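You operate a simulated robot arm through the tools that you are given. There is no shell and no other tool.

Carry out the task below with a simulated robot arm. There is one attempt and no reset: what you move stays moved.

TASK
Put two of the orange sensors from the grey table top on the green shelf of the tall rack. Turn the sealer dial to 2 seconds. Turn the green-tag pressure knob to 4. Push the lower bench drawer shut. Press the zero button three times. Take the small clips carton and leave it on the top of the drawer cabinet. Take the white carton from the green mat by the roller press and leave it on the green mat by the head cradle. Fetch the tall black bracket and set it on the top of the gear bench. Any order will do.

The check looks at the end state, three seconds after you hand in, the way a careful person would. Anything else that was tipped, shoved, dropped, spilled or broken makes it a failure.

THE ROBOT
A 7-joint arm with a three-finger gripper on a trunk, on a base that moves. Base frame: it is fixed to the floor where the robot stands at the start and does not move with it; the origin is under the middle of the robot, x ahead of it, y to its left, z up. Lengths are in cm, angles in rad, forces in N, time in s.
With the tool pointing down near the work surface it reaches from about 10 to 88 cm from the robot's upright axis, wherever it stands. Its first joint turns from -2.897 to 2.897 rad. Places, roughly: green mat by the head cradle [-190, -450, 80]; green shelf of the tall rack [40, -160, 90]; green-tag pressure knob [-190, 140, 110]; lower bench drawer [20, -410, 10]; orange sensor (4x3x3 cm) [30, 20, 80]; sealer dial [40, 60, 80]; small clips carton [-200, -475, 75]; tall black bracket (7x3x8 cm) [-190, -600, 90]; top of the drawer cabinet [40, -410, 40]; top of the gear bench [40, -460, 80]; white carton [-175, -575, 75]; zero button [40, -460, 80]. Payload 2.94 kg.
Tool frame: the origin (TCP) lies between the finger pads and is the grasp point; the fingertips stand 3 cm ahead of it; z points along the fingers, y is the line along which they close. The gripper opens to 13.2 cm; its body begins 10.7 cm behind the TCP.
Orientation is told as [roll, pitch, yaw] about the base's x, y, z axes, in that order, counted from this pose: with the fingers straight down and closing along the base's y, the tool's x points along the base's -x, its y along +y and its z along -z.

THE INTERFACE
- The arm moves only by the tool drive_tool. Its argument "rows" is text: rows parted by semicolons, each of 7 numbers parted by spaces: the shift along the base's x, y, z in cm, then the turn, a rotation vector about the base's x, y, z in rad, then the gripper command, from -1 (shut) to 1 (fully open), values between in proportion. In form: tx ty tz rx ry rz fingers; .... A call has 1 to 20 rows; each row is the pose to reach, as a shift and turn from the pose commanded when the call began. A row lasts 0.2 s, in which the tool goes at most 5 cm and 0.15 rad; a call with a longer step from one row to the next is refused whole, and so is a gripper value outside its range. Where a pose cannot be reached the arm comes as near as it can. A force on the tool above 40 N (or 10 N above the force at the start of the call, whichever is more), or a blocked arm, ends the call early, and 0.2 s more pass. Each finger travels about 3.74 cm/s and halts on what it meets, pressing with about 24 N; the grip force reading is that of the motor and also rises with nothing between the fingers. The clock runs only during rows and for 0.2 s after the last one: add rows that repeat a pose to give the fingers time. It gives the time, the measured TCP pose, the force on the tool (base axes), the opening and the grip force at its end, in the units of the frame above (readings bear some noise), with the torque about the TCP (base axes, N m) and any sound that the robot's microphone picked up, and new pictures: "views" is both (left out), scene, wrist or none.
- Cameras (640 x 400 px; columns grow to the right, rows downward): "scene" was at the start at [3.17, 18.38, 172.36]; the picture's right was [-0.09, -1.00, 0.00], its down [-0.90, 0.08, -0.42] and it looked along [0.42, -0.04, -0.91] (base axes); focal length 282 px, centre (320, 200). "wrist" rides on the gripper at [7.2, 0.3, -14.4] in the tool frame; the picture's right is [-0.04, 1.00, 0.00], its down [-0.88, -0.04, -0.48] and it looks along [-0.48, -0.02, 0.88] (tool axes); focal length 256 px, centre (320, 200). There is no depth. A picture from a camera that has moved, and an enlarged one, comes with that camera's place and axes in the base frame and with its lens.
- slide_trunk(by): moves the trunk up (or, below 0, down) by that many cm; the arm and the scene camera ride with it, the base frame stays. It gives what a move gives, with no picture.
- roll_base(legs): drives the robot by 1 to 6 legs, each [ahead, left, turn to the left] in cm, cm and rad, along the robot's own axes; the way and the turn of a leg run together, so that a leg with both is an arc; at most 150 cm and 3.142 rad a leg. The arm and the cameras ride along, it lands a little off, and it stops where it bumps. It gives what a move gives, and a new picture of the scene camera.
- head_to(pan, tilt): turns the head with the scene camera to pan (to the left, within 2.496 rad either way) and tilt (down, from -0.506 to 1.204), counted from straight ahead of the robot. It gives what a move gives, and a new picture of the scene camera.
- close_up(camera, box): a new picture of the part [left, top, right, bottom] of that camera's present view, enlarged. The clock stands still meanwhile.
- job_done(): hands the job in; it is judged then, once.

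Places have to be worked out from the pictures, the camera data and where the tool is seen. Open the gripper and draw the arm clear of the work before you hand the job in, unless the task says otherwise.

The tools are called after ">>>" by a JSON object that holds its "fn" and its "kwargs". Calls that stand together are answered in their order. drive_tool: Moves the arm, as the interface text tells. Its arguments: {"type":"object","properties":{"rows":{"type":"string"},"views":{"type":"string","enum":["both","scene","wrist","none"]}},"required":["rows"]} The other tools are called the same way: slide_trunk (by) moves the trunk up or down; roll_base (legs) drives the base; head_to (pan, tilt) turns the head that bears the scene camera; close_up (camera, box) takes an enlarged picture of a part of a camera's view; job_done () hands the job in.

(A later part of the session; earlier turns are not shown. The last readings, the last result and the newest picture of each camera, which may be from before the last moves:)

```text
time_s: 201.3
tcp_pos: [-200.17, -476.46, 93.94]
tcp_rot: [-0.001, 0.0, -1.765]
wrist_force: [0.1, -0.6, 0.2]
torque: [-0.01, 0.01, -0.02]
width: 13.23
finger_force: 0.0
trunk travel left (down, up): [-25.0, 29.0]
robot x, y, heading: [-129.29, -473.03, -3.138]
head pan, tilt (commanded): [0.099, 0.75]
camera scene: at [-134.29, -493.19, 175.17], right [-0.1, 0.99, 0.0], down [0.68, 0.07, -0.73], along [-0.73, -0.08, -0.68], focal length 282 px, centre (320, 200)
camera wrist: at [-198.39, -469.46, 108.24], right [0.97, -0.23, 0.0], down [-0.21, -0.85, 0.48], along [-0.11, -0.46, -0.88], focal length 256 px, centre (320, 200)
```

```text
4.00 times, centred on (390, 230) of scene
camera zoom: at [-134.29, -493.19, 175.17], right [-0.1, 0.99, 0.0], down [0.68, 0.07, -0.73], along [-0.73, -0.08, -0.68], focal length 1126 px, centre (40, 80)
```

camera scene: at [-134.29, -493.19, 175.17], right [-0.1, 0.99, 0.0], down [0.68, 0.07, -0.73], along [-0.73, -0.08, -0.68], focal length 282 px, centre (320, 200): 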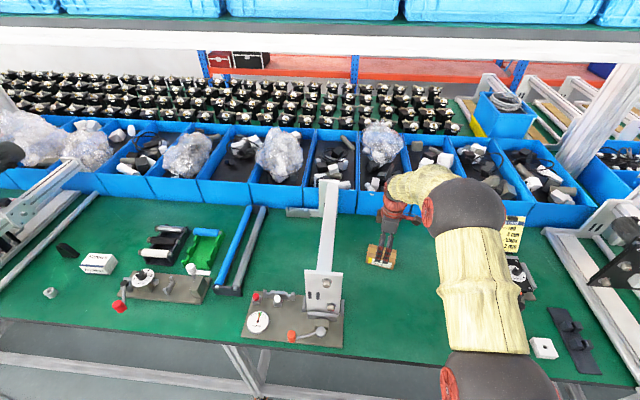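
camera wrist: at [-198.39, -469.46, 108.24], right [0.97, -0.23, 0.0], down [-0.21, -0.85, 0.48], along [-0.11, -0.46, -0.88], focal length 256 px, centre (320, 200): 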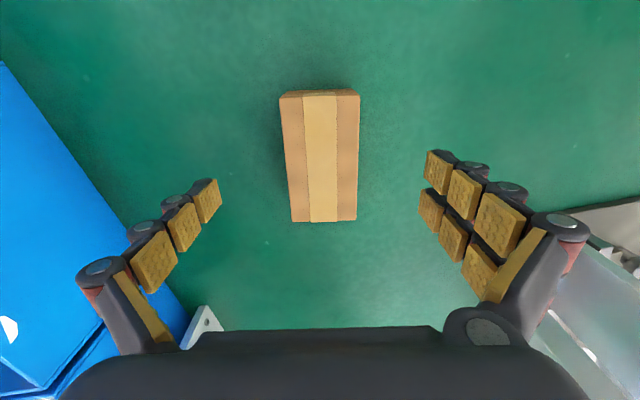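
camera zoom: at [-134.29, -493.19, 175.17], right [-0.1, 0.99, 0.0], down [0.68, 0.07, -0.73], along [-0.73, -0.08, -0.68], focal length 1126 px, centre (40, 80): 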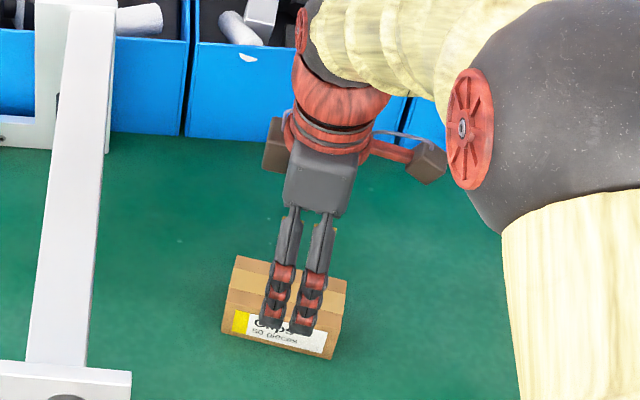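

Well aligned; the carton top is at z≈89. I lower 5 cm so the pads cover its upper half and close.

>>> {"fn": "drive_tool", "kwargs": {"rows": "0.1 -0.2 -2 0 0 0 1; 0.1 -0.2 -4 0 0 0 1; 0.1 -0.2 -5 0 0 0 1; 0.1 -0.2 -5 0 0 0 0.6; 0.1 -0.2 -5 0 0 0 0.2; 0.1 -0.2 -5 0 0 0 -0.2; 0.1 -0.2 -5 0 0 0 -0.6; 0.1 -0.2 -5 0 0 0 -1; 0.1 -0.2 -5 0 0 0 -1; 0.1 -0.2 -5 0 0 0 -1; 0.1 -0.2 -5 0 0 0 -1", "views": "wrist"}}

```text
time_s: 203.7
tcp_pos: [-200.04, -476.76, 88.92]
tcp_rot: [0.001, 0.0, -1.765]
wrist_force: [0.2, 0.2, 0.6]
torque: [-0.06, -0.1, -0.05]
width: 5.75
finger_force: 24.0
trunk travel left (down, up): [-25.0, 29.0]
robot x, y, heading: [-129.05, -473.34, -3.134]
head pan, tilt (commanded): [0.099, 0.75]
camera wrist: at [-198.29, -469.72, 103.3], right [0.97, -0.23, 0.0], down [-0.21, -0.85, 0.48], along [-0.11, -0.46, -0.88], focal length 256 px, centre (320, 200)
```

wrist: 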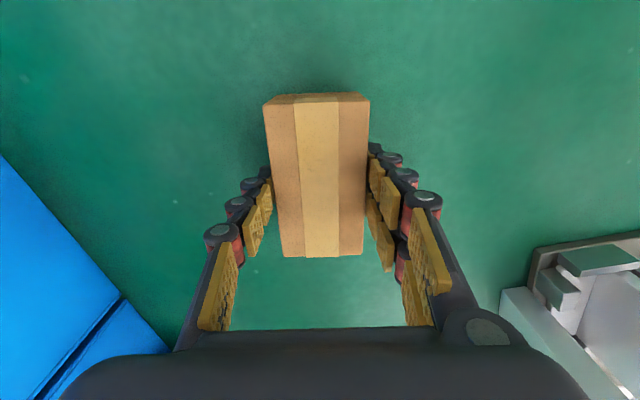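

Gripped at 5.75 cm. I lift it, turn it so its long side runs along x, and bring it near the front edge of the bench for a re-grasp.

>>> {"fn": "drive_tool", "kwargs": {"rows": "0 0 2 0 0 0 -1; 0 0 5 0 0 0 -1; 0 0 9 0 0 0 -1; 2 0.5 10 0 0 -0.14 -1; 4 1 10 0 0 -0.28 -1; 6.5 1.5 10 0 0 -0.42 -1; 9 2 10 0 0 -0.56 -1; 11.5 2.5 10 0 0 -0.7 -1; 14 3 10 0 0 -0.84 -1; 16.5 3.5 10 0 0 -0.98 -1; 19 4 10 0 0 -1.12 -1; 21.5 4.5 10 0 0 -1.26 -1; 24 5 10 0 0 -1.376 -1; 24 6 10 0 0 -1.376 -1; 24 6 10 0 0 -1.376 -1", "views": "both"}}

```text
time_s: 206.9
tcp_pos: [-176.09, -470.72, 99.06]
tcp_rot: [-0.002, 0.001, -3.141]
wrist_force: [-0.2, 0.1, -1.6]
torque: [-0.03, 0.0, 0.0]
width: 5.71
finger_force: 24.1
trunk travel left (down, up): [-25.0, 29.0]
robot x, y, heading: [-129.34, -472.98, -3.141]
head pan, tilt (commanded): [0.099, 0.75]
camera scene: at [-134.27, -493.17, 175.17], right [-0.1, 0.99, 0.0], down [0.68, 0.07, -0.73], along [-0.73, -0.08, -0.68], focal length 282 px, centre (320, 200)
camera wrist: at [-168.84, -471.12, 113.47], right [-0.04, -1.0, 0.0], down [-0.88, 0.04, 0.48], along [-0.48, 0.02, -0.88], focal length 256 px, centre (320, 200)
```

scene: 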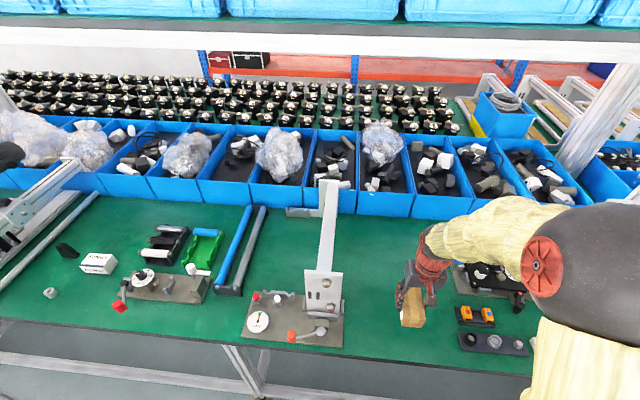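
wrist: 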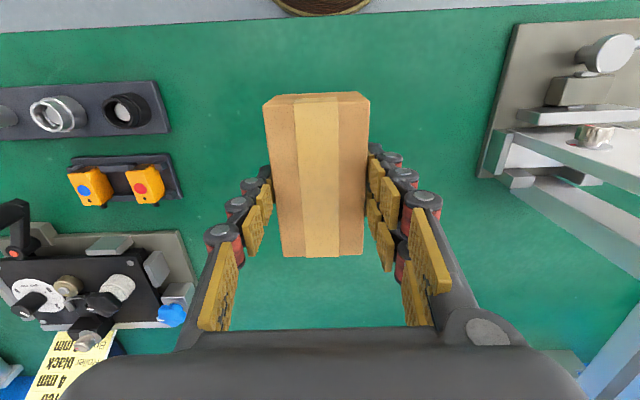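

There's free mat here. I lower the carton onto the mat (TCP z≈89) and release.

>>> {"fn": "drive_tool", "kwargs": {"rows": "0 0 -4 0 0 0 -1; 0 0 -7.5 0 0 0 -1; 0 0 -9.3 0 0 0 -1; 0 0 -9.9 0 0 0 -1; 0 0 -9.9 0 0 0 -1", "views": "none"}}

>>> {"fn": "drive_tool", "kwargs": {"rows": "0 0 0 0 0 0 -0.1; 0 0 0 0 0 0 0.2; 0 0 0 0 0 0 0.5; 0 0 0 0 0 0 0.5; 0 0 2 0 0 0 0.5; 0 0 6 0 0 0 0.7; 0 0 10 0 0 0 0.8; 0 0 14 0 0 0 0.8; 0 0 14 0 0 0 0.8", "views": "wrist"}}

```text
time_s: 208.1
tcp_pos: [-175.95, -470.73, 89.06]
tcp_rot: [-0.003, -0.003, -3.139]
wrist_force: [0.0, -0.1, -1.0]
torque: [-0.02, -0.01, 0.04]
width: 5.72
finger_force: 23.9
trunk travel left (down, up): [-25.0, 29.0]
robot x, y, heading: [-128.97, -473.07, -3.142]
head pan, tilt (commanded): [0.099, 0.75]
```

```text
time_s: 210.1
tcp_pos: [-176.07, -470.86, 103.14]
tcp_rot: [0.0, 0.0, -3.14]
wrist_force: [0.8, 0.8, -0.5]
torque: [-0.01, -0.01, 0.05]
width: 11.89
finger_force: 0.0
trunk travel left (down, up): [-25.0, 29.0]
robot x, y, heading: [-129.17, -473.48, -3.14]
head pan, tilt (commanded): [0.099, 0.75]
camera wrist: at [-168.79, -471.19, 117.44], right [-0.04, -1.0, 0.0], down [-0.88, 0.04, 0.48], along [-0.48, 0.02, -0.88], focal length 256 px, centre (320, 200)
```

wrist: 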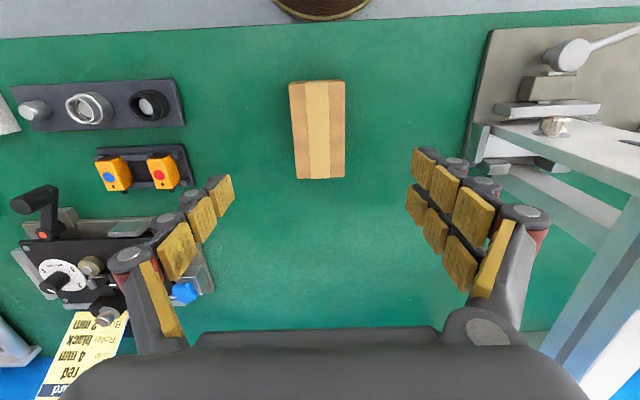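

The carton stands at about [-176, -470.8], long side along x. I back the robot 24 cm and pitch the tool forward by ~60° to re-grasp it for the low shelf.

>>> {"fn": "roll_base", "kwargs": {"legs": [[-24, 0, 0]]}}

>>> {"fn": "drive_tool", "kwargs": {"rows": "0 0 0 0 0.14 0 0.5; 0 0 0 0 0.28 0 0.5; -1 0 0 0 0.42 0 0.5; -2 0 0 0 0.56 0 0.5; -3 0 -1 0 0.7 0 0.5; -4 0 -2 0 0.84 0 0.5; -5 0 -3 0 0.98 0 0.5; -6 0 -4 0 1.05 0 0.5; -6 0 -4 0 1.05 0 0.5", "views": "both"}}

```text
time_s: 211.9
tcp_pos: [-151.96, -470.69, 103.11]
tcp_rot: [-0.002, -0.002, -3.14]
wrist_force: [0.1, 0.0, -0.1]
torque: [0.01, 0.02, -0.03]
width: 11.9
finger_force: 0.0
trunk travel left (down, up): [-25.0, 29.0]
robot x, y, heading: [-105.01, -472.96, -3.14]
head pan, tilt (commanded): [0.099, 0.75]
camera scene: at [-110.08, -493.08, 175.18], right [-0.1, 0.99, 0.0], down [0.68, 0.07, -0.73], along [-0.73, -0.08, -0.68], focal length 282 px, centre (320, 200)
```

scene: 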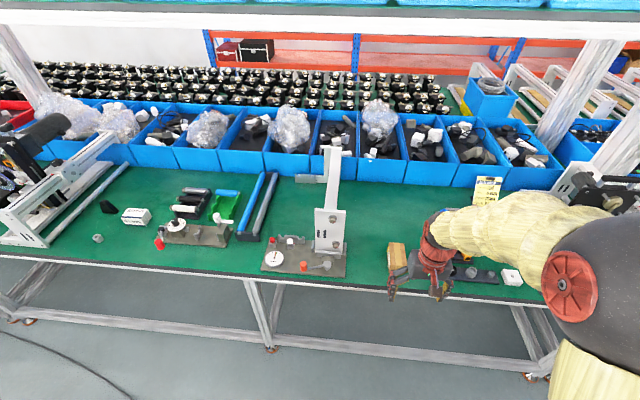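

```text
time_s: 213.9
tcp_pos: [-155.53, -472.29, 100.68]
tcp_rot: [0.052, -0.805, -3.139]
wrist_force: [0.6, -0.2, -1.4]
torque: [-0.01, 0.01, -0.01]
width: 9.89
finger_force: 0.0
out of reach, approached as far as the arm can: row 6, 7, 8, 9
trunk travel left (down, up): [-25.0, 29.0]
robot x, y, heading: [-105.3, -473.14, -3.142]
head pan, tilt (commanded): [0.099, 0.75]
camera scene: at [-110.1, -493.08, 175.18], right [-0.1, 0.99, 0.0], down [0.68, 0.07, -0.73], along [-0.73, -0.08, -0.68], focal length 282 px, centre (320, 200)
camera wrist: at [-140.21, -471.77, 105.48], right [0.01, -1.0, 0.07], down [-0.27, 0.06, 0.96], along [-0.96, -0.03, -0.27], focal length 256 px, centre (320, 200)
```

scene: 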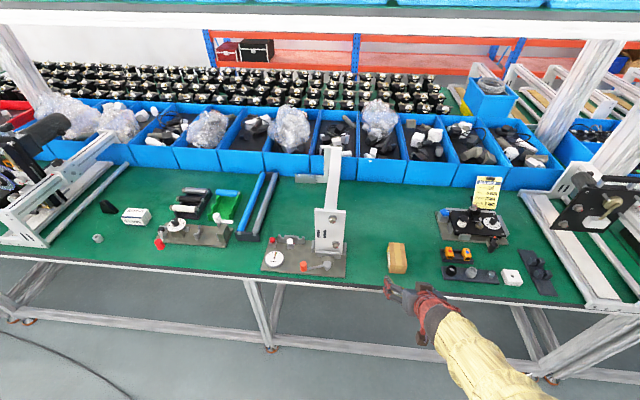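
wrist: 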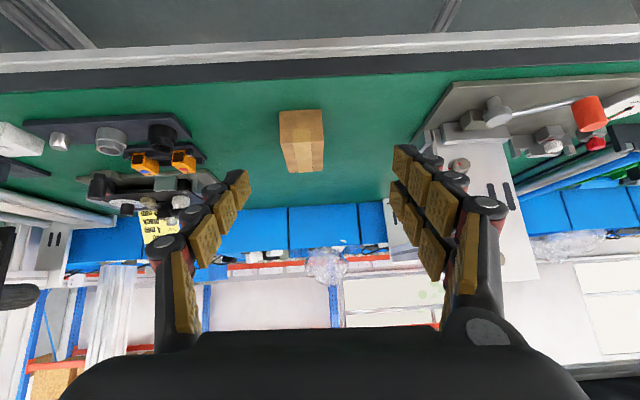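

Pitch beyond ~46° is out of reach at this height, so I raise the trunk 18 cm (making the work relatively lower) and then pitch further.

>>> {"fn": "slide_trunk", "kwargs": {"by": 18}}

>>> {"fn": "drive_tool", "kwargs": {"rows": "-1 0.5 -4 -0.02 0 0 0.5; -2 1 -8 -0.04 0 0 0.5; -3 1.5 -12 -0.05 0.05 0 0.5; -4 1.5 -15 -0.05 0.12 0 0.5; -5 1.5 -18 -0.05 0.2 0 0.5; -5 1.5 -20 -0.05 0.245 0 0.5; -5 1.5 -20 -0.05 0.245 0 0.5", "views": "both"}}

```text
time_s: 215.9
tcp_pos: [-155.56, -472.15, 118.6]
tcp_rot: [0.05, -0.805, -3.14]
wrist_force: [0.1, 0.4, -0.6]
torque: [0.01, 0.0, 0.0]
width: 9.87
finger_force: 0.1
trunk travel left (down, up): [-43.0, 11.0]
robot x, y, heading: [-104.72, -473.11, -3.137]
head pan, tilt (commanded): [0.099, 0.75]
```

```text
time_s: 217.5
tcp_pos: [-160.99, -470.62, 98.84]
tcp_rot: [0.17, -1.044, 3.045]
wrist_force: [0.5, -1.0, 0.0]
torque: [-0.02, 0.01, 0.03]
width: 9.89
finger_force: 0.0
out of reach, approached as far as the arm can: row 6, 7
trunk travel left (down, up): [-43.0, 11.0]
robot x, y, heading: [-105.1, -473.01, -3.138]
head pan, tilt (commanded): [0.099, 0.75]
camera scene: at [-110.11, -493.08, 193.18], right [-0.1, 0.99, 0.0], down [0.68, 0.07, -0.73], along [-0.73, -0.08, -0.68], focal length 282 px, centre (320, 200)
camera wrist: at [-144.9, -470.04, 99.83], right [0.03, -0.99, 0.12], down [-0.03, 0.12, 0.99], along [-1.0, -0.03, -0.03], focal length 256 px, centre (320, 200)
```

scene: 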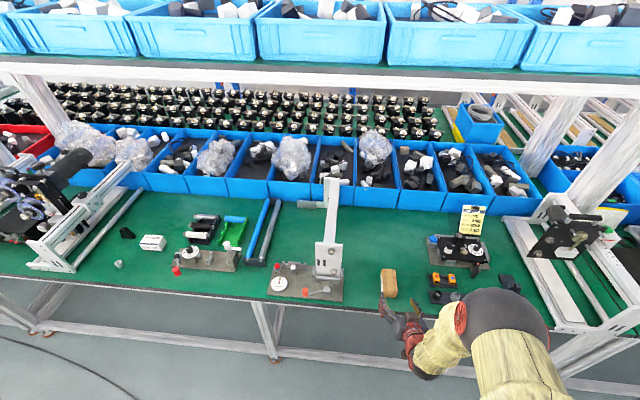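
wrist: 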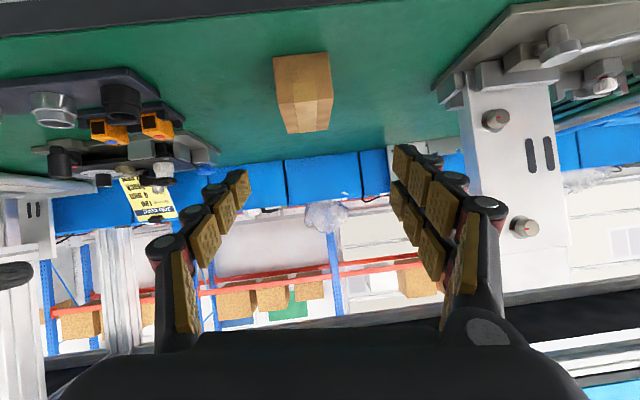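

The pitch is now right but the tool is rolled a little. I correct roll/yaw while easing forward and down above the carton's near end.

>>> {"fn": "drive_tool", "kwargs": {"rows": "-0.5 0 -1 0.03 0 -0.02 0.5; -1 0 -2 0.06 0 -0.035 0.5; -1.5 0 -3 0.085 0 -0.05 0.5; -1.5 0 -3 0.085 0 -0.05 0.5", "views": "wrist"}}

```text
time_s: 218.5
tcp_pos: [-162.92, -469.02, 98.17]
tcp_rot: [0.147, -1.034, 3.048]
wrist_force: [-1.1, -0.4, -0.4]
torque: [0.04, 0.02, 0.01]
width: 9.9
finger_force: 0.0
out of reach, approached as far as the arm can: row 1, 2, 3, 4
trunk travel left (down, up): [-43.0, 11.0]
robot x, y, heading: [-105.18, -473.15, -3.134]
head pan, tilt (commanded): [0.099, 0.75]
camera wrist: at [-146.84, -468.84, 99.24], right [0.01, -0.99, 0.11], down [-0.04, 0.11, 0.99], along [-1.0, -0.01, -0.04], focal length 256 px, centre (320, 200)
```

wrist: 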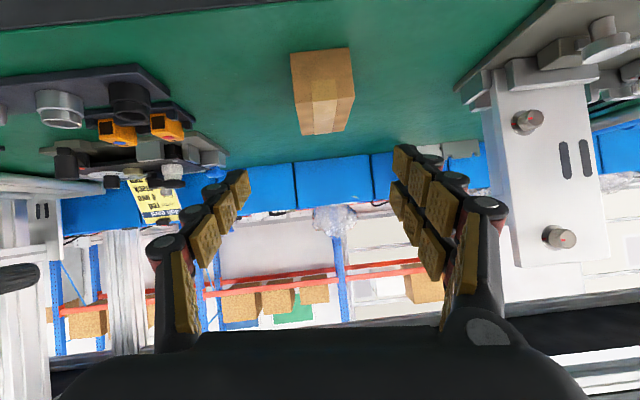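

A joint limit blocks full pitch without roll. I relax the pitch to ~0.9 rad while taking out the roll.

>>> {"fn": "drive_tool", "kwargs": {"rows": "0 -0.5 0 0.02 -0.07 -0.01 0.5; 0 -1 0 0.05 -0.14 -0.03 0.5; 0 -1.5 0 0.085 -0.14 -0.05 0.5; 0 -1.5 0 0.085 -0.14 -0.05 0.5", "views": "wrist"}}

```text
time_s: 219.5
tcp_pos: [-162.68, -467.9, 98.43]
tcp_rot: [0.06, -0.895, 3.104]
wrist_force: [-0.7, -0.3, 1.2]
torque: [0.01, 0.01, 0.01]
width: 9.9
finger_force: 0.0
out of reach, approached as far as the arm can: row 1, 2, 3, 4
trunk travel left (down, up): [-43.0, 11.0]
robot x, y, heading: [-105.08, -473.08, -3.134]
head pan, tilt (commanded): [0.099, 0.75]
camera wrist: at [-146.93, -467.89, 101.78], right [-0.02, -1.0, 0.07], down [-0.18, 0.07, 0.98], along [-0.98, 0.0, -0.18], focal length 256 px, centre (320, 200)
```

wrist: 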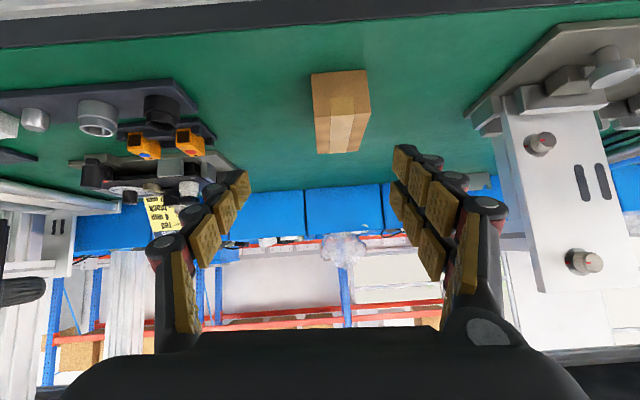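

The arm seems stuck in a poor elbow configuration. I straighten the tool to vertical here first and will then pitch again while extending, as I did at the drawer.

>>> {"fn": "drive_tool", "kwargs": {"rows": "0 -0.4 0.5 0.01 -0.13 0.005 0.5; 0 -0.8 1 0.02 -0.26 0.01 0.5; 0 -1.2 1.5 0.03 -0.39 0.015 0.5; 0 -1.6 2 0.035 -0.52 0.02 0.5; 0 -2 2 0.04 -0.65 0.025 0.5; 0 -2.4 2 0.05 -0.78 0.03 0.5; 0 -3 2 0.06 -0.895 0.037 0.5; 0 -3 2 0.06 -0.895 0.037 0.5", "views": "scene"}}

```text
time_s: 221.3
tcp_pos: [-163.74, -472.94, 100.61]
tcp_rot: [0.114, -0.175, -3.139]
wrist_force: [2.0, 2.7, -0.6]
torque: [-0.12, 0.17, 0.19]
width: 9.89
finger_force: 0.1
out of reach, approached as far as the arm can: row 5, 6, 7, 8
trunk travel left (down, up): [-43.0, 11.0]
robot x, y, heading: [-105.26, -472.98, -3.138]
head pan, tilt (commanded): [0.099, 0.75]
camera scene: at [-110.37, -493.17, 193.15], right [-0.1, 0.99, 0.0], down [0.68, 0.07, -0.73], along [-0.73, -0.08, -0.68], focal length 282 px, centre (320, 200)
```

scene: 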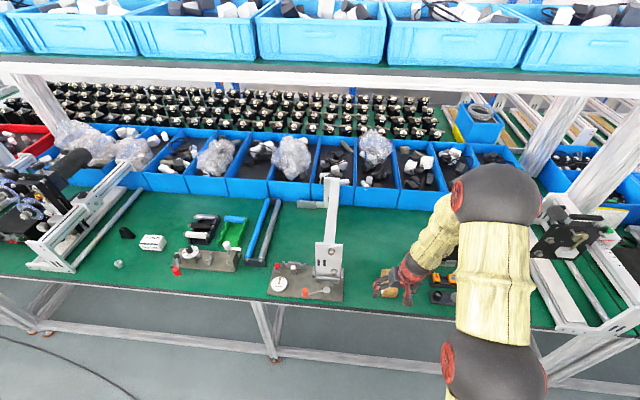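

I move the hand up and back toward a comfortable pose, then true up the orientation.

>>> {"fn": "drive_tool", "kwargs": {"rows": "1 0 4 0 0 0 0.5; 3 0 8 0 0 0 0.5; 5 0 12 0 0 0 0.5; 7 0 16 0 0 0 0.5; 9 0 20 0 0 0 0.5; 11 0 24 0 0 0 0.5; 13 0 26 0 0 0 0.5; 15 0 28 0 0 0 0.5; 15 0 28 0 0 0 0.5", "views": "none"}}

>>> {"fn": "drive_tool", "kwargs": {"rows": "0 0 0 0.05 -0.06 0 0.5; 0 0 0 0.1 -0.12 0 0.5; 0 0 0 0.114 -0.175 0 0.5; 0 0 0 0.114 -0.175 0 0.5", "views": "scene"}}

```text
time_s: 223.3
tcp_pos: [-147.68, -470.8, 128.52]
tcp_rot: [-0.004, 0.001, -3.108]
wrist_force: [-0.6, 0.1, 0.6]
torque: [0.0, -0.04, 0.01]
width: 9.91
finger_force: 0.0
trunk travel left (down, up): [-43.0, 11.0]
robot x, y, heading: [-104.99, -473.21, -3.134]
head pan, tilt (commanded): [0.099, 0.75]
```

```text
time_s: 224.3
tcp_pos: [-147.55, -470.92, 128.64]
tcp_rot: [-0.115, 0.181, -3.118]
wrist_force: [0.0, -0.2, -0.1]
torque: [-0.01, 0.01, 0.01]
width: 9.9
finger_force: 0.0
trunk travel left (down, up): [-43.0, 11.0]
robot x, y, heading: [-104.86, -473.19, -3.136]
head pan, tilt (commanded): [0.099, 0.75]
camera scene: at [-110.08, -493.08, 193.18], right [-0.1, 0.99, 0.0], down [0.68, 0.07, -0.73], along [-0.73, -0.08, -0.68], focal length 282 px, centre (320, 200)
```

scene: 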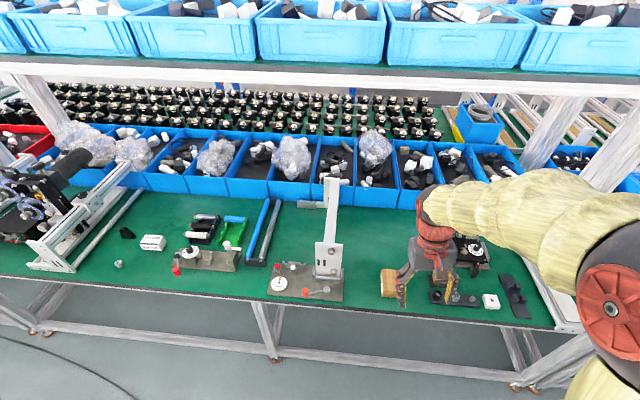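

The earlier commanded pose had persisted, so I over-rotated; I undo that, then repeat the pitch while extending forward and down as at the drawer.

>>> {"fn": "drive_tool", "kwargs": {"rows": "0 0 0 -0.06 0.09 -0.015 0.5; 0 0 0 -0.114 0.175 -0.03 0.5; 0 0 0 -0.114 0.175 -0.03 0.5", "views": "none"}}

>>> {"fn": "drive_tool", "kwargs": {"rows": "-1.5 0 -2.5 0 0.14 0 0.5; -3 0 -5 0 0.28 0 0.5; -4.5 0 -7.5 0 0.42 0 0.5; -6 0 -10 0 0.56 0 0.5; -8 0 -12.5 0 0.7 0 0.5; -10 0 -15 0 0.84 0 0.5; -12 0 -18 0 0.95 0 0.5; -13 0 -21 0 1.0 0 0.5; -13 0 -21 0 1.0 0 0.5", "views": "both"}}

```text
time_s: 225.1
tcp_pos: [-147.6, -470.57, 128.55]
tcp_rot: [-0.001, 0.002, -3.138]
wrist_force: [0.2, 0.2, -0.2]
torque: [-0.03, 0.01, 0.02]
width: 9.9
finger_force: 0.1
trunk travel left (down, up): [-43.0, 11.0]
robot x, y, heading: [-105.07, -472.67, -3.136]
head pan, tilt (commanded): [0.099, 0.75]
```

```text
time_s: 227.3
tcp_pos: [-161.19, -474.54, 112.13]
tcp_rot: [0.308, -0.992, 3.097]
wrist_force: [1.0, -0.8, -0.9]
torque: [0.0, 0.08, -0.08]
width: 9.89
finger_force: 0.0
out of reach, approached as far as the arm can: row 6, 7, 8, 9
trunk travel left (down, up): [-43.0, 11.0]
robot x, y, heading: [-105.12, -473.18, -3.135]
head pan, tilt (commanded): [0.099, 0.75]
stopped in row 9: the arm was blocked; the commanded pose is now the measured one
camera scene: at [-109.84, -493.16, 193.18], right [-0.1, 0.99, 0.0], down [0.68, 0.07, -0.73], along [-0.73, -0.08, -0.68], focal length 282 px, centre (320, 200)
camera wrist: at [-145.65, -471.29, 113.6], right [0.19, -0.96, 0.2], down [-0.1, 0.19, 0.98], along [-0.98, -0.21, -0.06], focal length 256 px, centre (320, 200)
```

scene: 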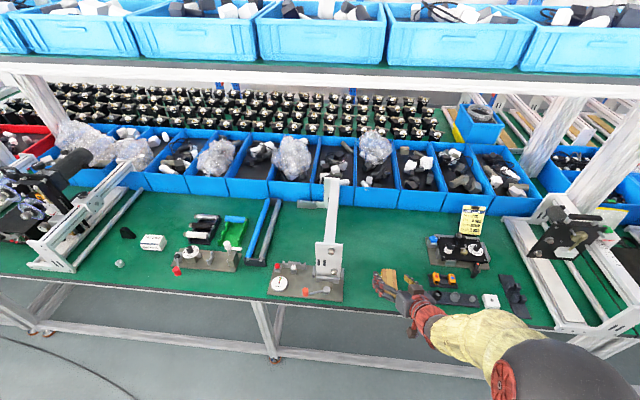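
wrist: 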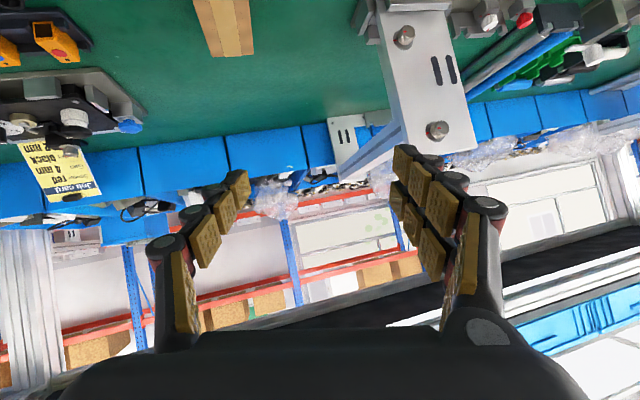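

The wrist joint limit is the culprit when the hand is too close to the robot; reaching farther out should help. I undo the pitch (yaw+pitch first, then roll) and then back the base off.

>>> {"fn": "drive_tool", "kwargs": {"rows": "0.5 0 2 0 -0.13 0.006 0.5; 1 0 4 0 -0.26 0.012 0.5; 1.5 0 6 0 -0.39 0.018 0.5; 2 0 8 0 -0.52 0.024 0.5; 2.5 0 10 0 -0.65 0.03 0.5; 3 0 12 0 -0.78 0.036 0.5; 3.5 0 14 0 -0.91 0.042 0.5; 4 0 16 0 -0.992 0.045 0.5; 4 0 16 0 -0.992 0.045 0.5", "views": "none"}}

>>> {"fn": "drive_tool", "kwargs": {"rows": "0 0 0 0.1 0 0 0.5; 0 1.5 0 0.2 0 0 0.5; 0 3 0 0.308 0 0 0.5; 0 3 0 0.308 0 0 0.5", "views": "scene"}}

```text
time_s: 229.3
tcp_pos: [-157.36, -474.66, 127.78]
tcp_rot: [0.295, 0.005, -3.127]
wrist_force: [0.1, -0.3, -0.4]
torque: [0.02, 0.01, 0.0]
width: 9.89
finger_force: 0.1
trunk travel left (down, up): [-43.0, 11.0]
robot x, y, heading: [-104.71, -473.16, -3.132]
head pan, tilt (commanded): [0.099, 0.75]
```

```text
time_s: 230.3
tcp_pos: [-157.43, -471.58, 127.96]
tcp_rot: [-0.016, 0.01, -3.129]
wrist_force: [-0.7, -0.2, 0.0]
torque: [-0.04, -0.02, -0.02]
width: 9.9
finger_force: 0.0
trunk travel left (down, up): [-43.0, 11.0]
robot x, y, heading: [-104.73, -473.09, -3.135]
head pan, tilt (commanded): [0.099, 0.75]
camera scene: at [-110.18, -493.05, 193.18], right [-0.1, 0.99, 0.0], down [0.68, 0.07, -0.73], along [-0.73, -0.08, -0.68], focal length 282 px, centre (320, 200)
```

scene: 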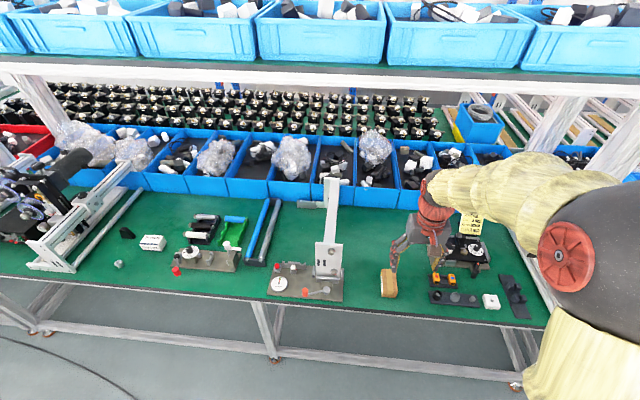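

The tool is vertical again. I back the robot off 20 cm so the pitched grasp happens at a longer reach.

>>> {"fn": "roll_base", "kwargs": {"legs": [[-20, 0, 0]]}}

>>> {"fn": "drive_tool", "kwargs": {"rows": "-3 0 -2 0 0 0 0.5; -6 0 -4 0 0 0 0.5; -9 0 -6 0 0.05 0 0.5; -12 0 -9 0 0.15 0 0.5; -15 0 -12 0 0.28 0 0.5; -17 0 -15 0 0.42 0 0.5; -18.5 0 -18 0 0.56 0 0.5; -20 0 -21 0 0.7 0 0.5; -21 0 -24 0 0.83 0 0.5; -22 0 -26 0 0.95 0 0.5; -23 0 -28 0 1.05 0 0.5; -23 0 -28 0 1.05 0 0.5", "views": "both"}}

```text
time_s: 231.8
tcp_pos: [-137.26, -471.56, 128.04]
tcp_rot: [-0.015, 0.007, -3.129]
wrist_force: [0.3, -0.4, 0.3]
torque: [-0.01, 0.08, 0.0]
width: 9.92
finger_force: 0.0
trunk travel left (down, up): [-43.0, 11.0]
robot x, y, heading: [-84.9, -473.33, -3.139]
head pan, tilt (commanded): [0.099, 0.75]
camera scene: at [-89.96, -492.99, 193.18], right [-0.1, 0.99, 0.0], down [0.68, 0.07, -0.73], along [-0.73, -0.08, -0.68], focal length 282 px, centre (320, 200)
```

scene: 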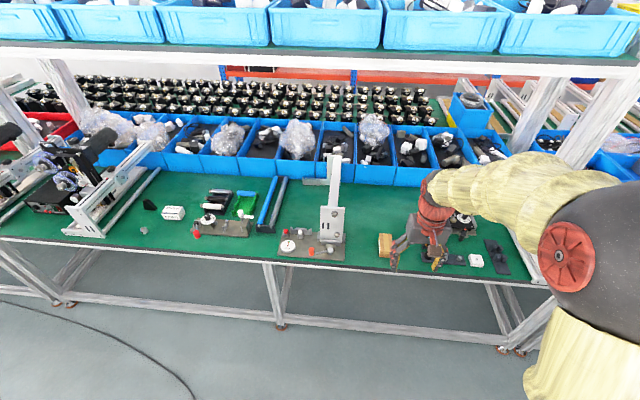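

```text
time_s: 234.4
tcp_pos: [-160.61, -471.71, 100.19]
tcp_rot: [-0.037, -1.046, -3.118]
wrist_force: [-0.9, 0.2, -0.5]
torque: [-0.03, 0.02, 0.01]
width: 9.9
finger_force: 0.0
trunk travel left (down, up): [-43.0, 11.0]
robot x, y, heading: [-85.01, -473.23, -3.136]
head pan, tilt (commanded): [0.099, 0.75]
camera scene: at [-90.11, -493.0, 193.18], right [-0.1, 0.99, 0.0], down [0.68, 0.07, -0.73], along [-0.73, -0.08, -0.68], focal length 282 px, centre (320, 200)
camera wrist: at [-144.49, -472.18, 101.05], right [-0.03, -1.0, 0.02], down [-0.03, 0.02, 1.0], along [-1.0, 0.03, -0.03], focal length 256 px, centre (320, 200)
```

scene: 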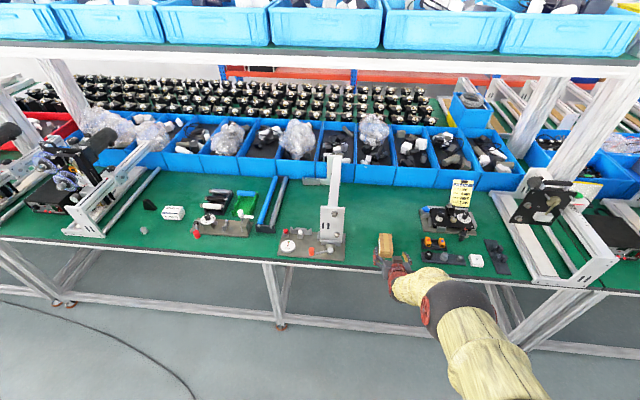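
wrist: 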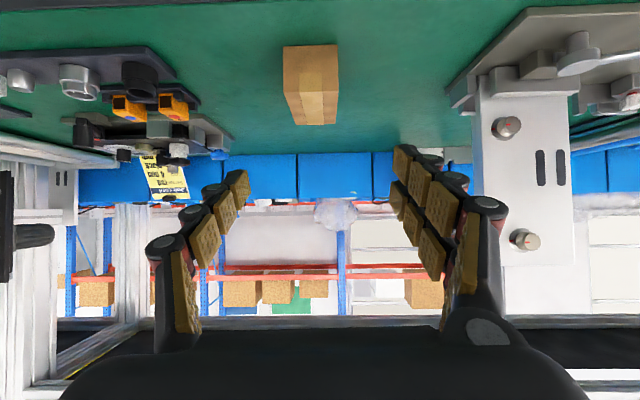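

At the longer reach the 60° pitch works. The carton is ~0.9 cm to +y of the tool axis; I correct that and approach diagonally to grasp its near half.

>>> {"fn": "drive_tool", "kwargs": {"rows": "-0.5 0.3 -2 -0.02 0 -0.012 0.5; -1 0.6 -4 -0.037 0 -0.024 0.5; -2 0.9 -6 -0.037 0 -0.024 0.5; -4 0.9 -7.5 -0.037 0 -0.024 0.5; -6.5 0.9 -8.8 -0.037 0 -0.024 0.5; -9 0.9 -10 -0.037 0 -0.024 0.5; -9 0.9 -10 -0.037 0 -0.024 0.5", "views": "both"}}

>>> {"fn": "close_up", "kwargs": {"camera": "scene", "box": [340, 210, 480, 310]}}

```text
time_s: 236.1
tcp_pos: [-169.37, -470.81, 90.06]
tcp_rot: [0.037, -1.041, 3.082]
wrist_force: [-0.9, 0.2, -0.9]
torque: [0.02, 0.02, -0.02]
width: 9.91
finger_force: 0.1
trunk travel left (down, up): [-43.0, 11.0]
robot x, y, heading: [-85.5, -473.26, -3.141]
head pan, tilt (commanded): [0.099, 0.75]
camera scene: at [-90.17, -493.0, 193.18], right [-0.1, 0.99, 0.0], down [0.68, 0.07, -0.73], along [-0.73, -0.08, -0.68], focal length 282 px, centre (320, 200)
camera wrist: at [-153.37, -471.58, 90.96], right [-0.05, -1.0, 0.06], down [-0.03, 0.06, 1.0], along [-1.0, 0.05, -0.03], focal length 256 px, centre (320, 200)
```

scene: 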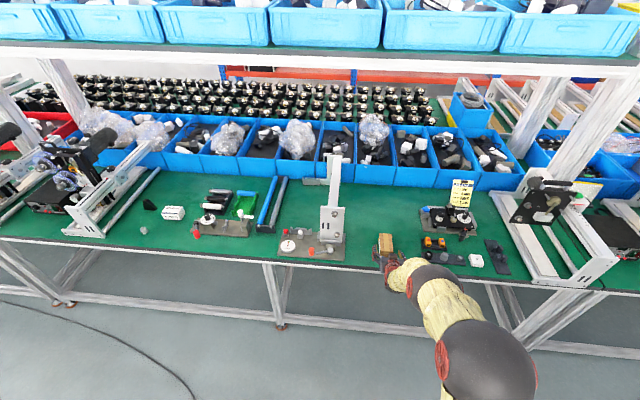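
wrist: 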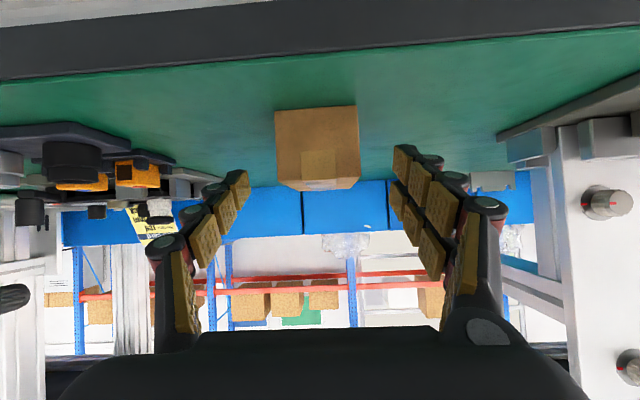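

```text
4.00 times, centred on (410, 260) of scene
camera zoom: at [-90.17, -493.0, 193.18], right [-0.1, 0.99, 0.0], down [0.68, 0.07, -0.73], along [-0.73, -0.08, -0.68], focal length 1126 px, centre (-40, -40)
```

zoom: 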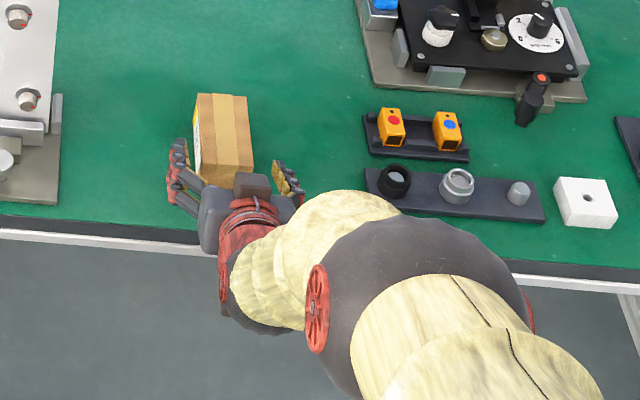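

Carton is centred laterally; mat is at z≈84. I fix the small roll/yaw error, move in 5 cm, and close the grip.

>>> {"fn": "drive_tool", "kwargs": {"rows": "-1 0 -0.4 0.01 0 0.015 0.5; -2.5 0.1 -0.9 0.0185 0 0.029 0.5; -4 0.1 -1.4 0.0185 0 0.029 0.5; -5 0.1 -1.75 0.0185 0 0.029 0.5; -5 0.1 -1.75 0.0185 0 0.029 0.5; -5 0.1 -1.75 0.0185 0 0.029 0.2; -5 0.1 -1.75 0.0185 0 0.029 -0.1; -5 0.1 -1.75 0.0185 0 0.029 -0.5; -5 0.1 -1.75 0.0185 0 0.029 -1; -5 0.1 -1.75 0.0185 0 0.029 -1; -5 0.1 -1.75 0.0185 0 0.029 -1", "views": "both"}}

>>> {"fn": "close_up", "kwargs": {"camera": "scene", "box": [340, 210, 480, 310]}}

```text
time_s: 238.4
tcp_pos: [-174.41, -470.66, 88.24]
tcp_rot: [0.0, -1.041, 3.14]
wrist_force: [0.1, -0.4, 0.6]
torque: [-0.04, -0.09, -0.04]
width: 5.76
finger_force: 23.8
trunk travel left (down, up): [-43.0, 11.0]
robot x, y, heading: [-85.49, -473.32, -3.133]
head pan, tilt (commanded): [0.099, 0.75]
camera scene: at [-90.2, -493.0, 193.17], right [-0.1, 0.99, 0.0], down [0.68, 0.07, -0.73], along [-0.73, -0.08, -0.68], focal length 282 px, centre (320, 200)
camera wrist: at [-158.44, -470.97, 89.17], right [-0.02, -1.0, 0.04], down [-0.03, 0.04, 1.0], along [-1.0, 0.02, -0.03], focal length 256 px, centre (320, 200)
```

scene: 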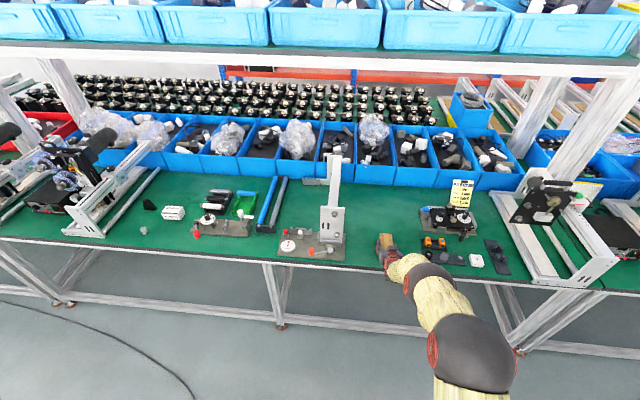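
wrist: 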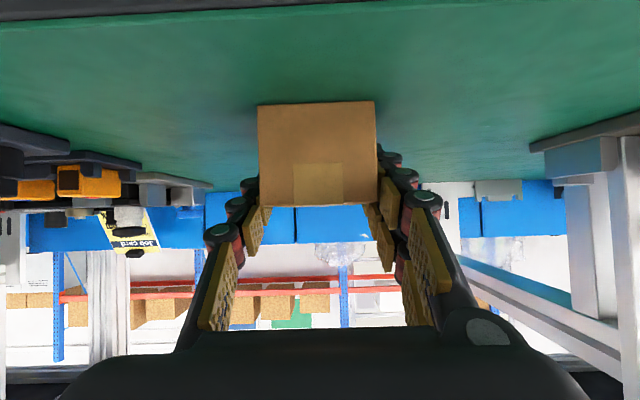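

```text
4.00 times, centred on (410, 260) of scene
camera zoom: at [-90.2, -493.0, 193.17], right [-0.1, 0.99, 0.0], down [0.68, 0.07, -0.73], along [-0.73, -0.08, -0.68], focal length 1126 px, centre (-40, -40)
```

zoom: 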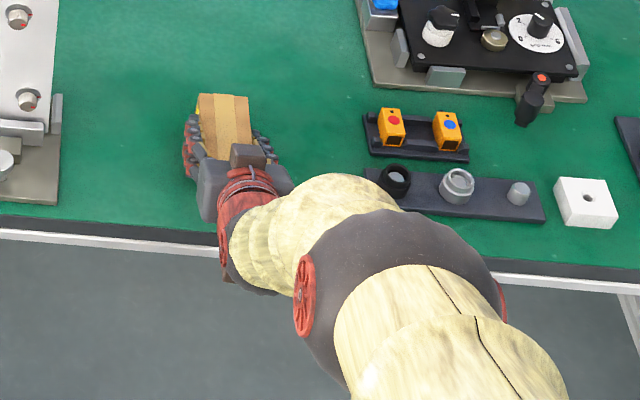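

The carton is gripped level at 5.76 cm. I lift it, retract somewhat keeping the pitch, and check.

>>> {"fn": "drive_tool", "kwargs": {"rows": "0 0 1.5 0 0 0 -1; 0 0 4 0 0 0 -1; 1 0 7 0 0 0 -1; 4 0 9 0 0 0 -1; 8 0 10 0 0 0 -1; 11 0 10 0 0 0 -1; 14 0 10 0 0 0 -1; 14 0 10 0 0 0 -1", "views": "both"}}

```text
time_s: 240.2
tcp_pos: [-160.39, -470.65, 97.98]
tcp_rot: [0.0, -1.04, 3.14]
wrist_force: [0.3, 0.5, -2.1]
torque: [0.0, 0.01, 0.02]
width: 5.76
finger_force: 24.3
trunk travel left (down, up): [-43.0, 11.0]
robot x, y, heading: [-85.14, -473.19, -3.137]
head pan, tilt (commanded): [0.099, 0.75]
camera scene: at [-90.24, -492.99, 193.17], right [-0.1, 0.99, 0.0], down [0.68, 0.07, -0.73], along [-0.73, -0.08, -0.68], focal length 282 px, centre (320, 200)
camera wrist: at [-144.36, -471.06, 99.06], right [-0.02, -1.0, 0.04], down [-0.03, 0.04, 1.0], along [-1.0, 0.02, -0.03], focal length 256 px, centre (320, 200)
```

scene: 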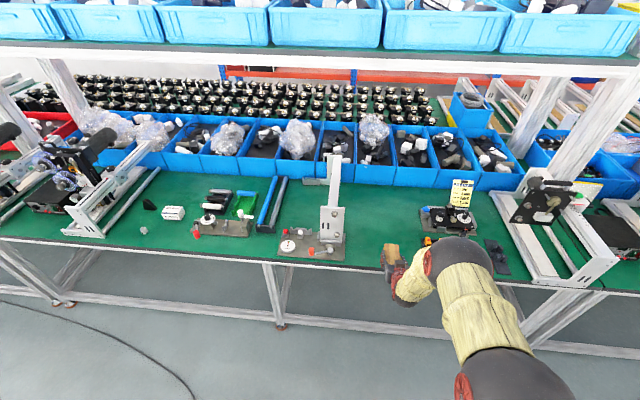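
wrist: 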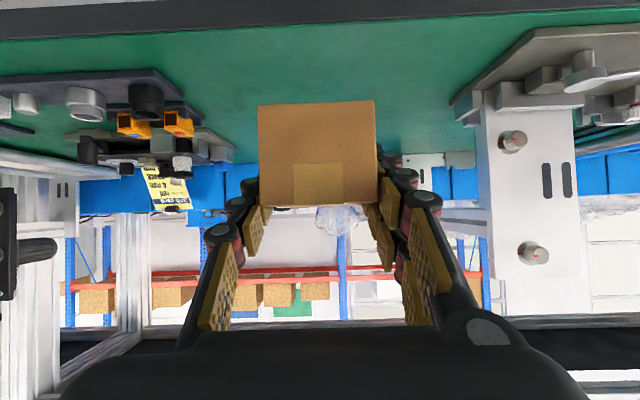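

Steady. I back to the middle of the aisle, strafe to y≈-399 and turn around to face the drawer cabinet.

>>> {"fn": "roll_base", "kwargs": {"legs": [[-10, 0, 0], [0, -75, 0], [0, 0, 3.137]]}}

>>> {"fn": "head_to", "kwargs": {"pan": 0.3, "tilt": 0.95}}

```text
time_s: 252.5
tcp_pos: [-0.19, -398.41, 97.99]
tcp_rot: [0.0, -1.042, 0.03]
wrist_force: [-0.1, 0.2, -0.5]
torque: [-0.01, 0.06, -0.01]
width: 5.73
finger_force: 23.8
trunk travel left (down, up): [-43.0, 11.0]
robot x, y, heading: [-75.71, -398.47, 0.035]
head pan, tilt (commanded): [0.099, 0.75]
camera scene: at [-70.92, -378.43, 193.17], right [0.14, -0.99, 0.0], down [-0.68, -0.09, -0.73], along [0.72, 0.1, -0.68], focal length 282 px, centre (320, 200)
```

scene: 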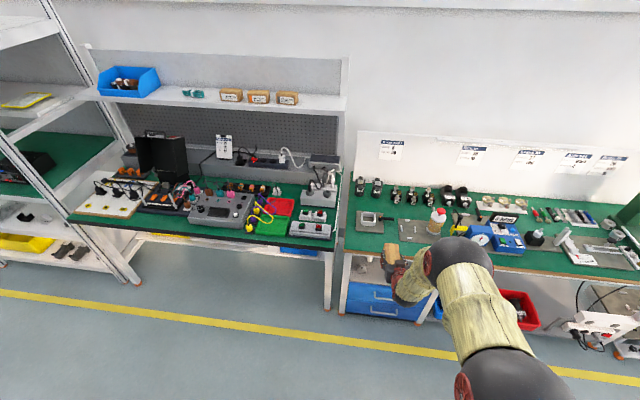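

```text
time_s: 253.2
tcp_pos: [-0.29, -398.39, 98.12]
tcp_rot: [0.0, -1.041, 0.03]
wrist_force: [-0.2, 0.4, -2.1]
torque: [0.03, 0.0, 0.0]
width: 5.74
finger_force: 24.0
trunk travel left (down, up): [-43.0, 11.0]
robot x, y, heading: [-75.39, -398.73, 0.036]
head pan, tilt (commanded): [0.3, 0.949]
camera scene: at [-72.26, -377.16, 191.63], right [0.33, -0.94, 0.0], down [-0.77, -0.27, -0.58], along [0.55, 0.19, -0.81], focal length 282 px, centre (320, 200)
```

scene: 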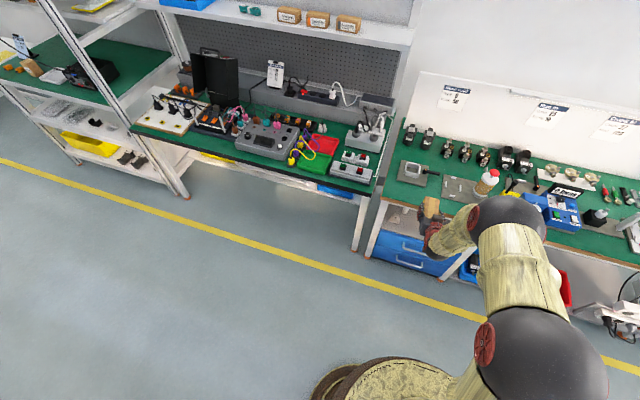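

Heading is 0.035 off; I trim it, then lower the trunk 43 cm so the carton comes to just above the cabinet-top height, still in front of the bench.

>>> {"fn": "roll_base", "kwargs": {"legs": [[0, 0, -0.035]]}}

>>> {"fn": "slide_trunk", "kwargs": {"by": -43}}

>>> {"fn": "drive_tool", "kwargs": {"rows": "0 0 0 0 0 0 -1", "views": "both"}}

```text
time_s: 254.0
tcp_pos: [-0.28, -400.96, 98.06]
tcp_rot: [0.002, -1.041, -0.007]
wrist_force: [0.0, 0.4, -2.4]
torque: [0.02, 0.02, 0.01]
width: 5.75
finger_force: 23.6
trunk travel left (down, up): [-43.0, 11.0]
robot x, y, heading: [-75.75, -398.34, 0.004]
head pan, tilt (commanded): [0.3, 0.949]
camera scene: at [-71.49, -377.34, 191.63], right [0.3, -0.95, 0.0], down [-0.78, -0.24, -0.58], along [0.56, 0.17, -0.81], focal length 282 px, centre (320, 200)
```

scene: 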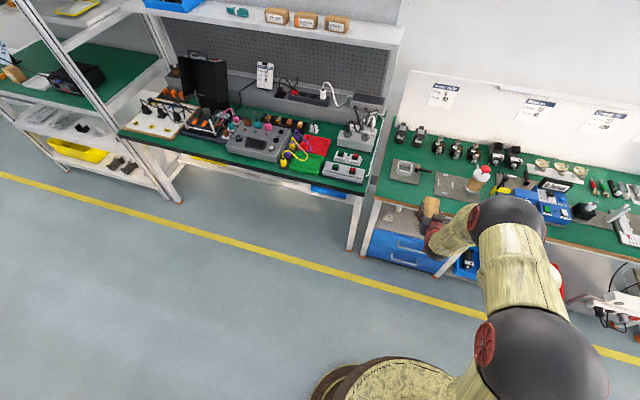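

```text
refused: -43 is not a number from -40 to 40
```

```text
time_s: 254.4
tcp_pos: [-0.37, -400.94, 97.97]
tcp_rot: [-0.001, -1.04, -0.006]
wrist_force: [-0.5, -0.4, -2.1]
torque: [-0.01, 0.02, 0.0]
width: 5.72
finger_force: 24.0
trunk travel left (down, up): [-43.0, 11.0]
robot x, y, heading: [-75.33, -398.48, 0.001]
head pan, tilt (commanded): [0.3, 0.949]
camera scene: at [-71.5, -377.3, 191.62], right [0.3, -0.95, 0.0], down [-0.78, -0.24, -0.58], along [0.56, 0.17, -0.81], focal length 282 px, centre (320, 200)
camera wrist: at [-16.38, -400.64, 99.04], right [0.03, 1.0, 0.04], down [0.03, -0.04, 1.0], along [1.0, -0.03, -0.03], focal length 256 px, centre (320, 200)
```

scene: 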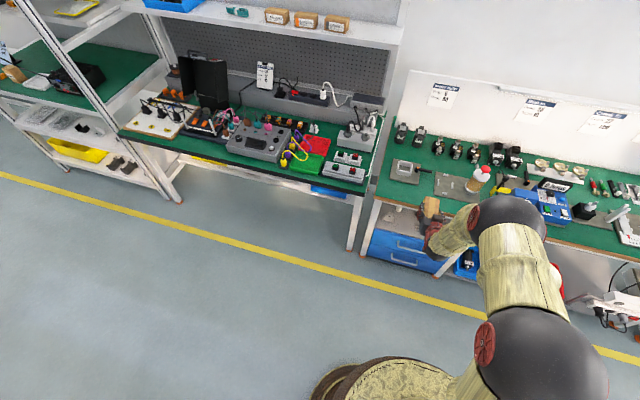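
wrist: 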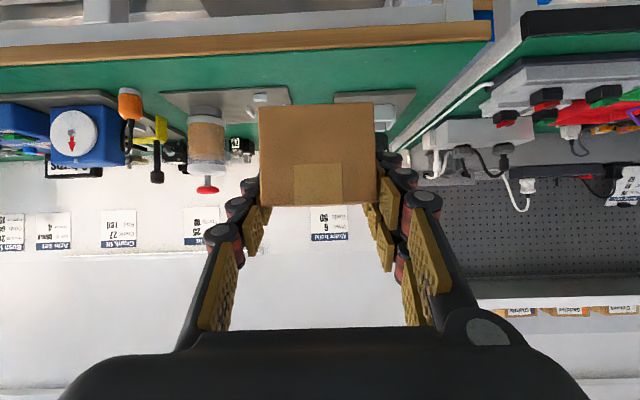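

The trunk move is limited to 40 cm per call; I lower by 38 cm.

>>> {"fn": "slide_trunk", "kwargs": {"by": -38}}

>>> {"fn": "drive_tool", "kwargs": {"rows": "0 0 0 0 0 0 -1", "views": "both"}}

>>> {"fn": "close_up", "kwargs": {"camera": "scene", "box": [340, 130, 520, 242]}}

```text
time_s: 258.0
tcp_pos: [-0.27, -401.05, 60.1]
tcp_rot: [-0.001, -1.04, -0.005]
wrist_force: [-0.4, -0.6, -2.1]
torque: [0.02, 0.02, 0.0]
width: 5.76
finger_force: 24.2
trunk travel left (down, up): [-5.0, 49.0]
robot x, y, heading: [-75.49, -398.46, 0.002]
head pan, tilt (commanded): [0.3, 0.949]
```

```text
time_s: 258.4
tcp_pos: [-0.34, -401.03, 60.12]
tcp_rot: [-0.001, -1.042, -0.006]
wrist_force: [0.2, 0.0, -1.8]
torque: [0.0, 0.02, 0.0]
width: 5.76
finger_force: 23.4
trunk travel left (down, up): [-5.0, 49.0]
robot x, y, heading: [-75.91, -398.15, 0.004]
head pan, tilt (commanded): [0.3, 0.949]
camera scene: at [-71.52, -377.29, 153.62], right [0.3, -0.95, 0.0], down [-0.78, -0.24, -0.58], along [0.56, 0.17, -0.81], focal length 282 px, centre (320, 200)
camera wrist: at [-16.37, -400.64, 61.07], right [0.03, 1.0, 0.04], down [0.03, -0.04, 1.0], along [1.0, -0.03, -0.03], focal length 256 px, centre (320, 200)
```

scene: 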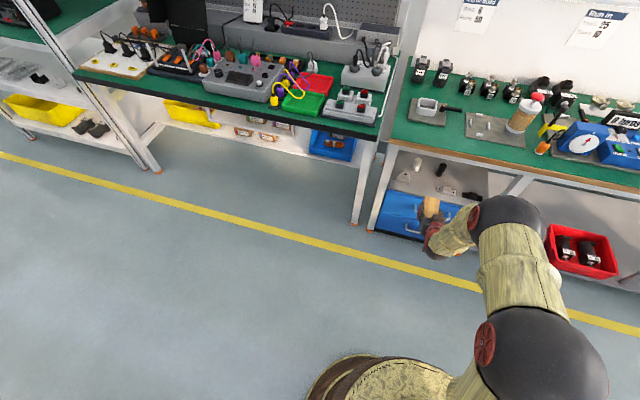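
wrist: 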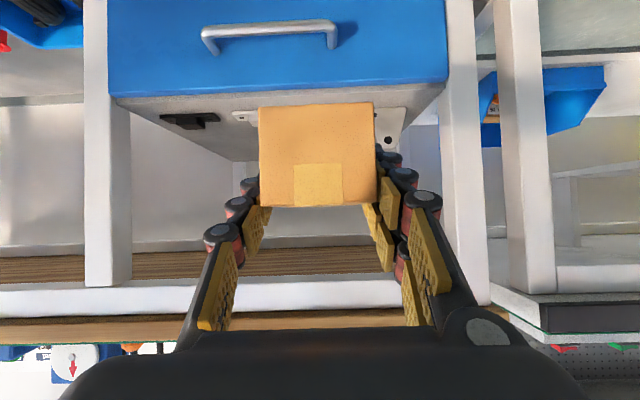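

```text
3.56 times, centred on (430, 186) of scene
camera zoom: at [-71.52, -377.29, 153.62], right [0.3, -0.95, 0.0], down [-0.78, -0.24, -0.58], along [0.56, 0.17, -0.81], focal length 1001 px, centre (-71, 250)
```

zoom: 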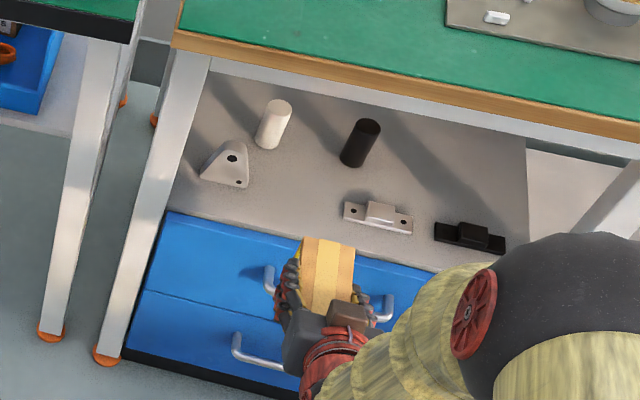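

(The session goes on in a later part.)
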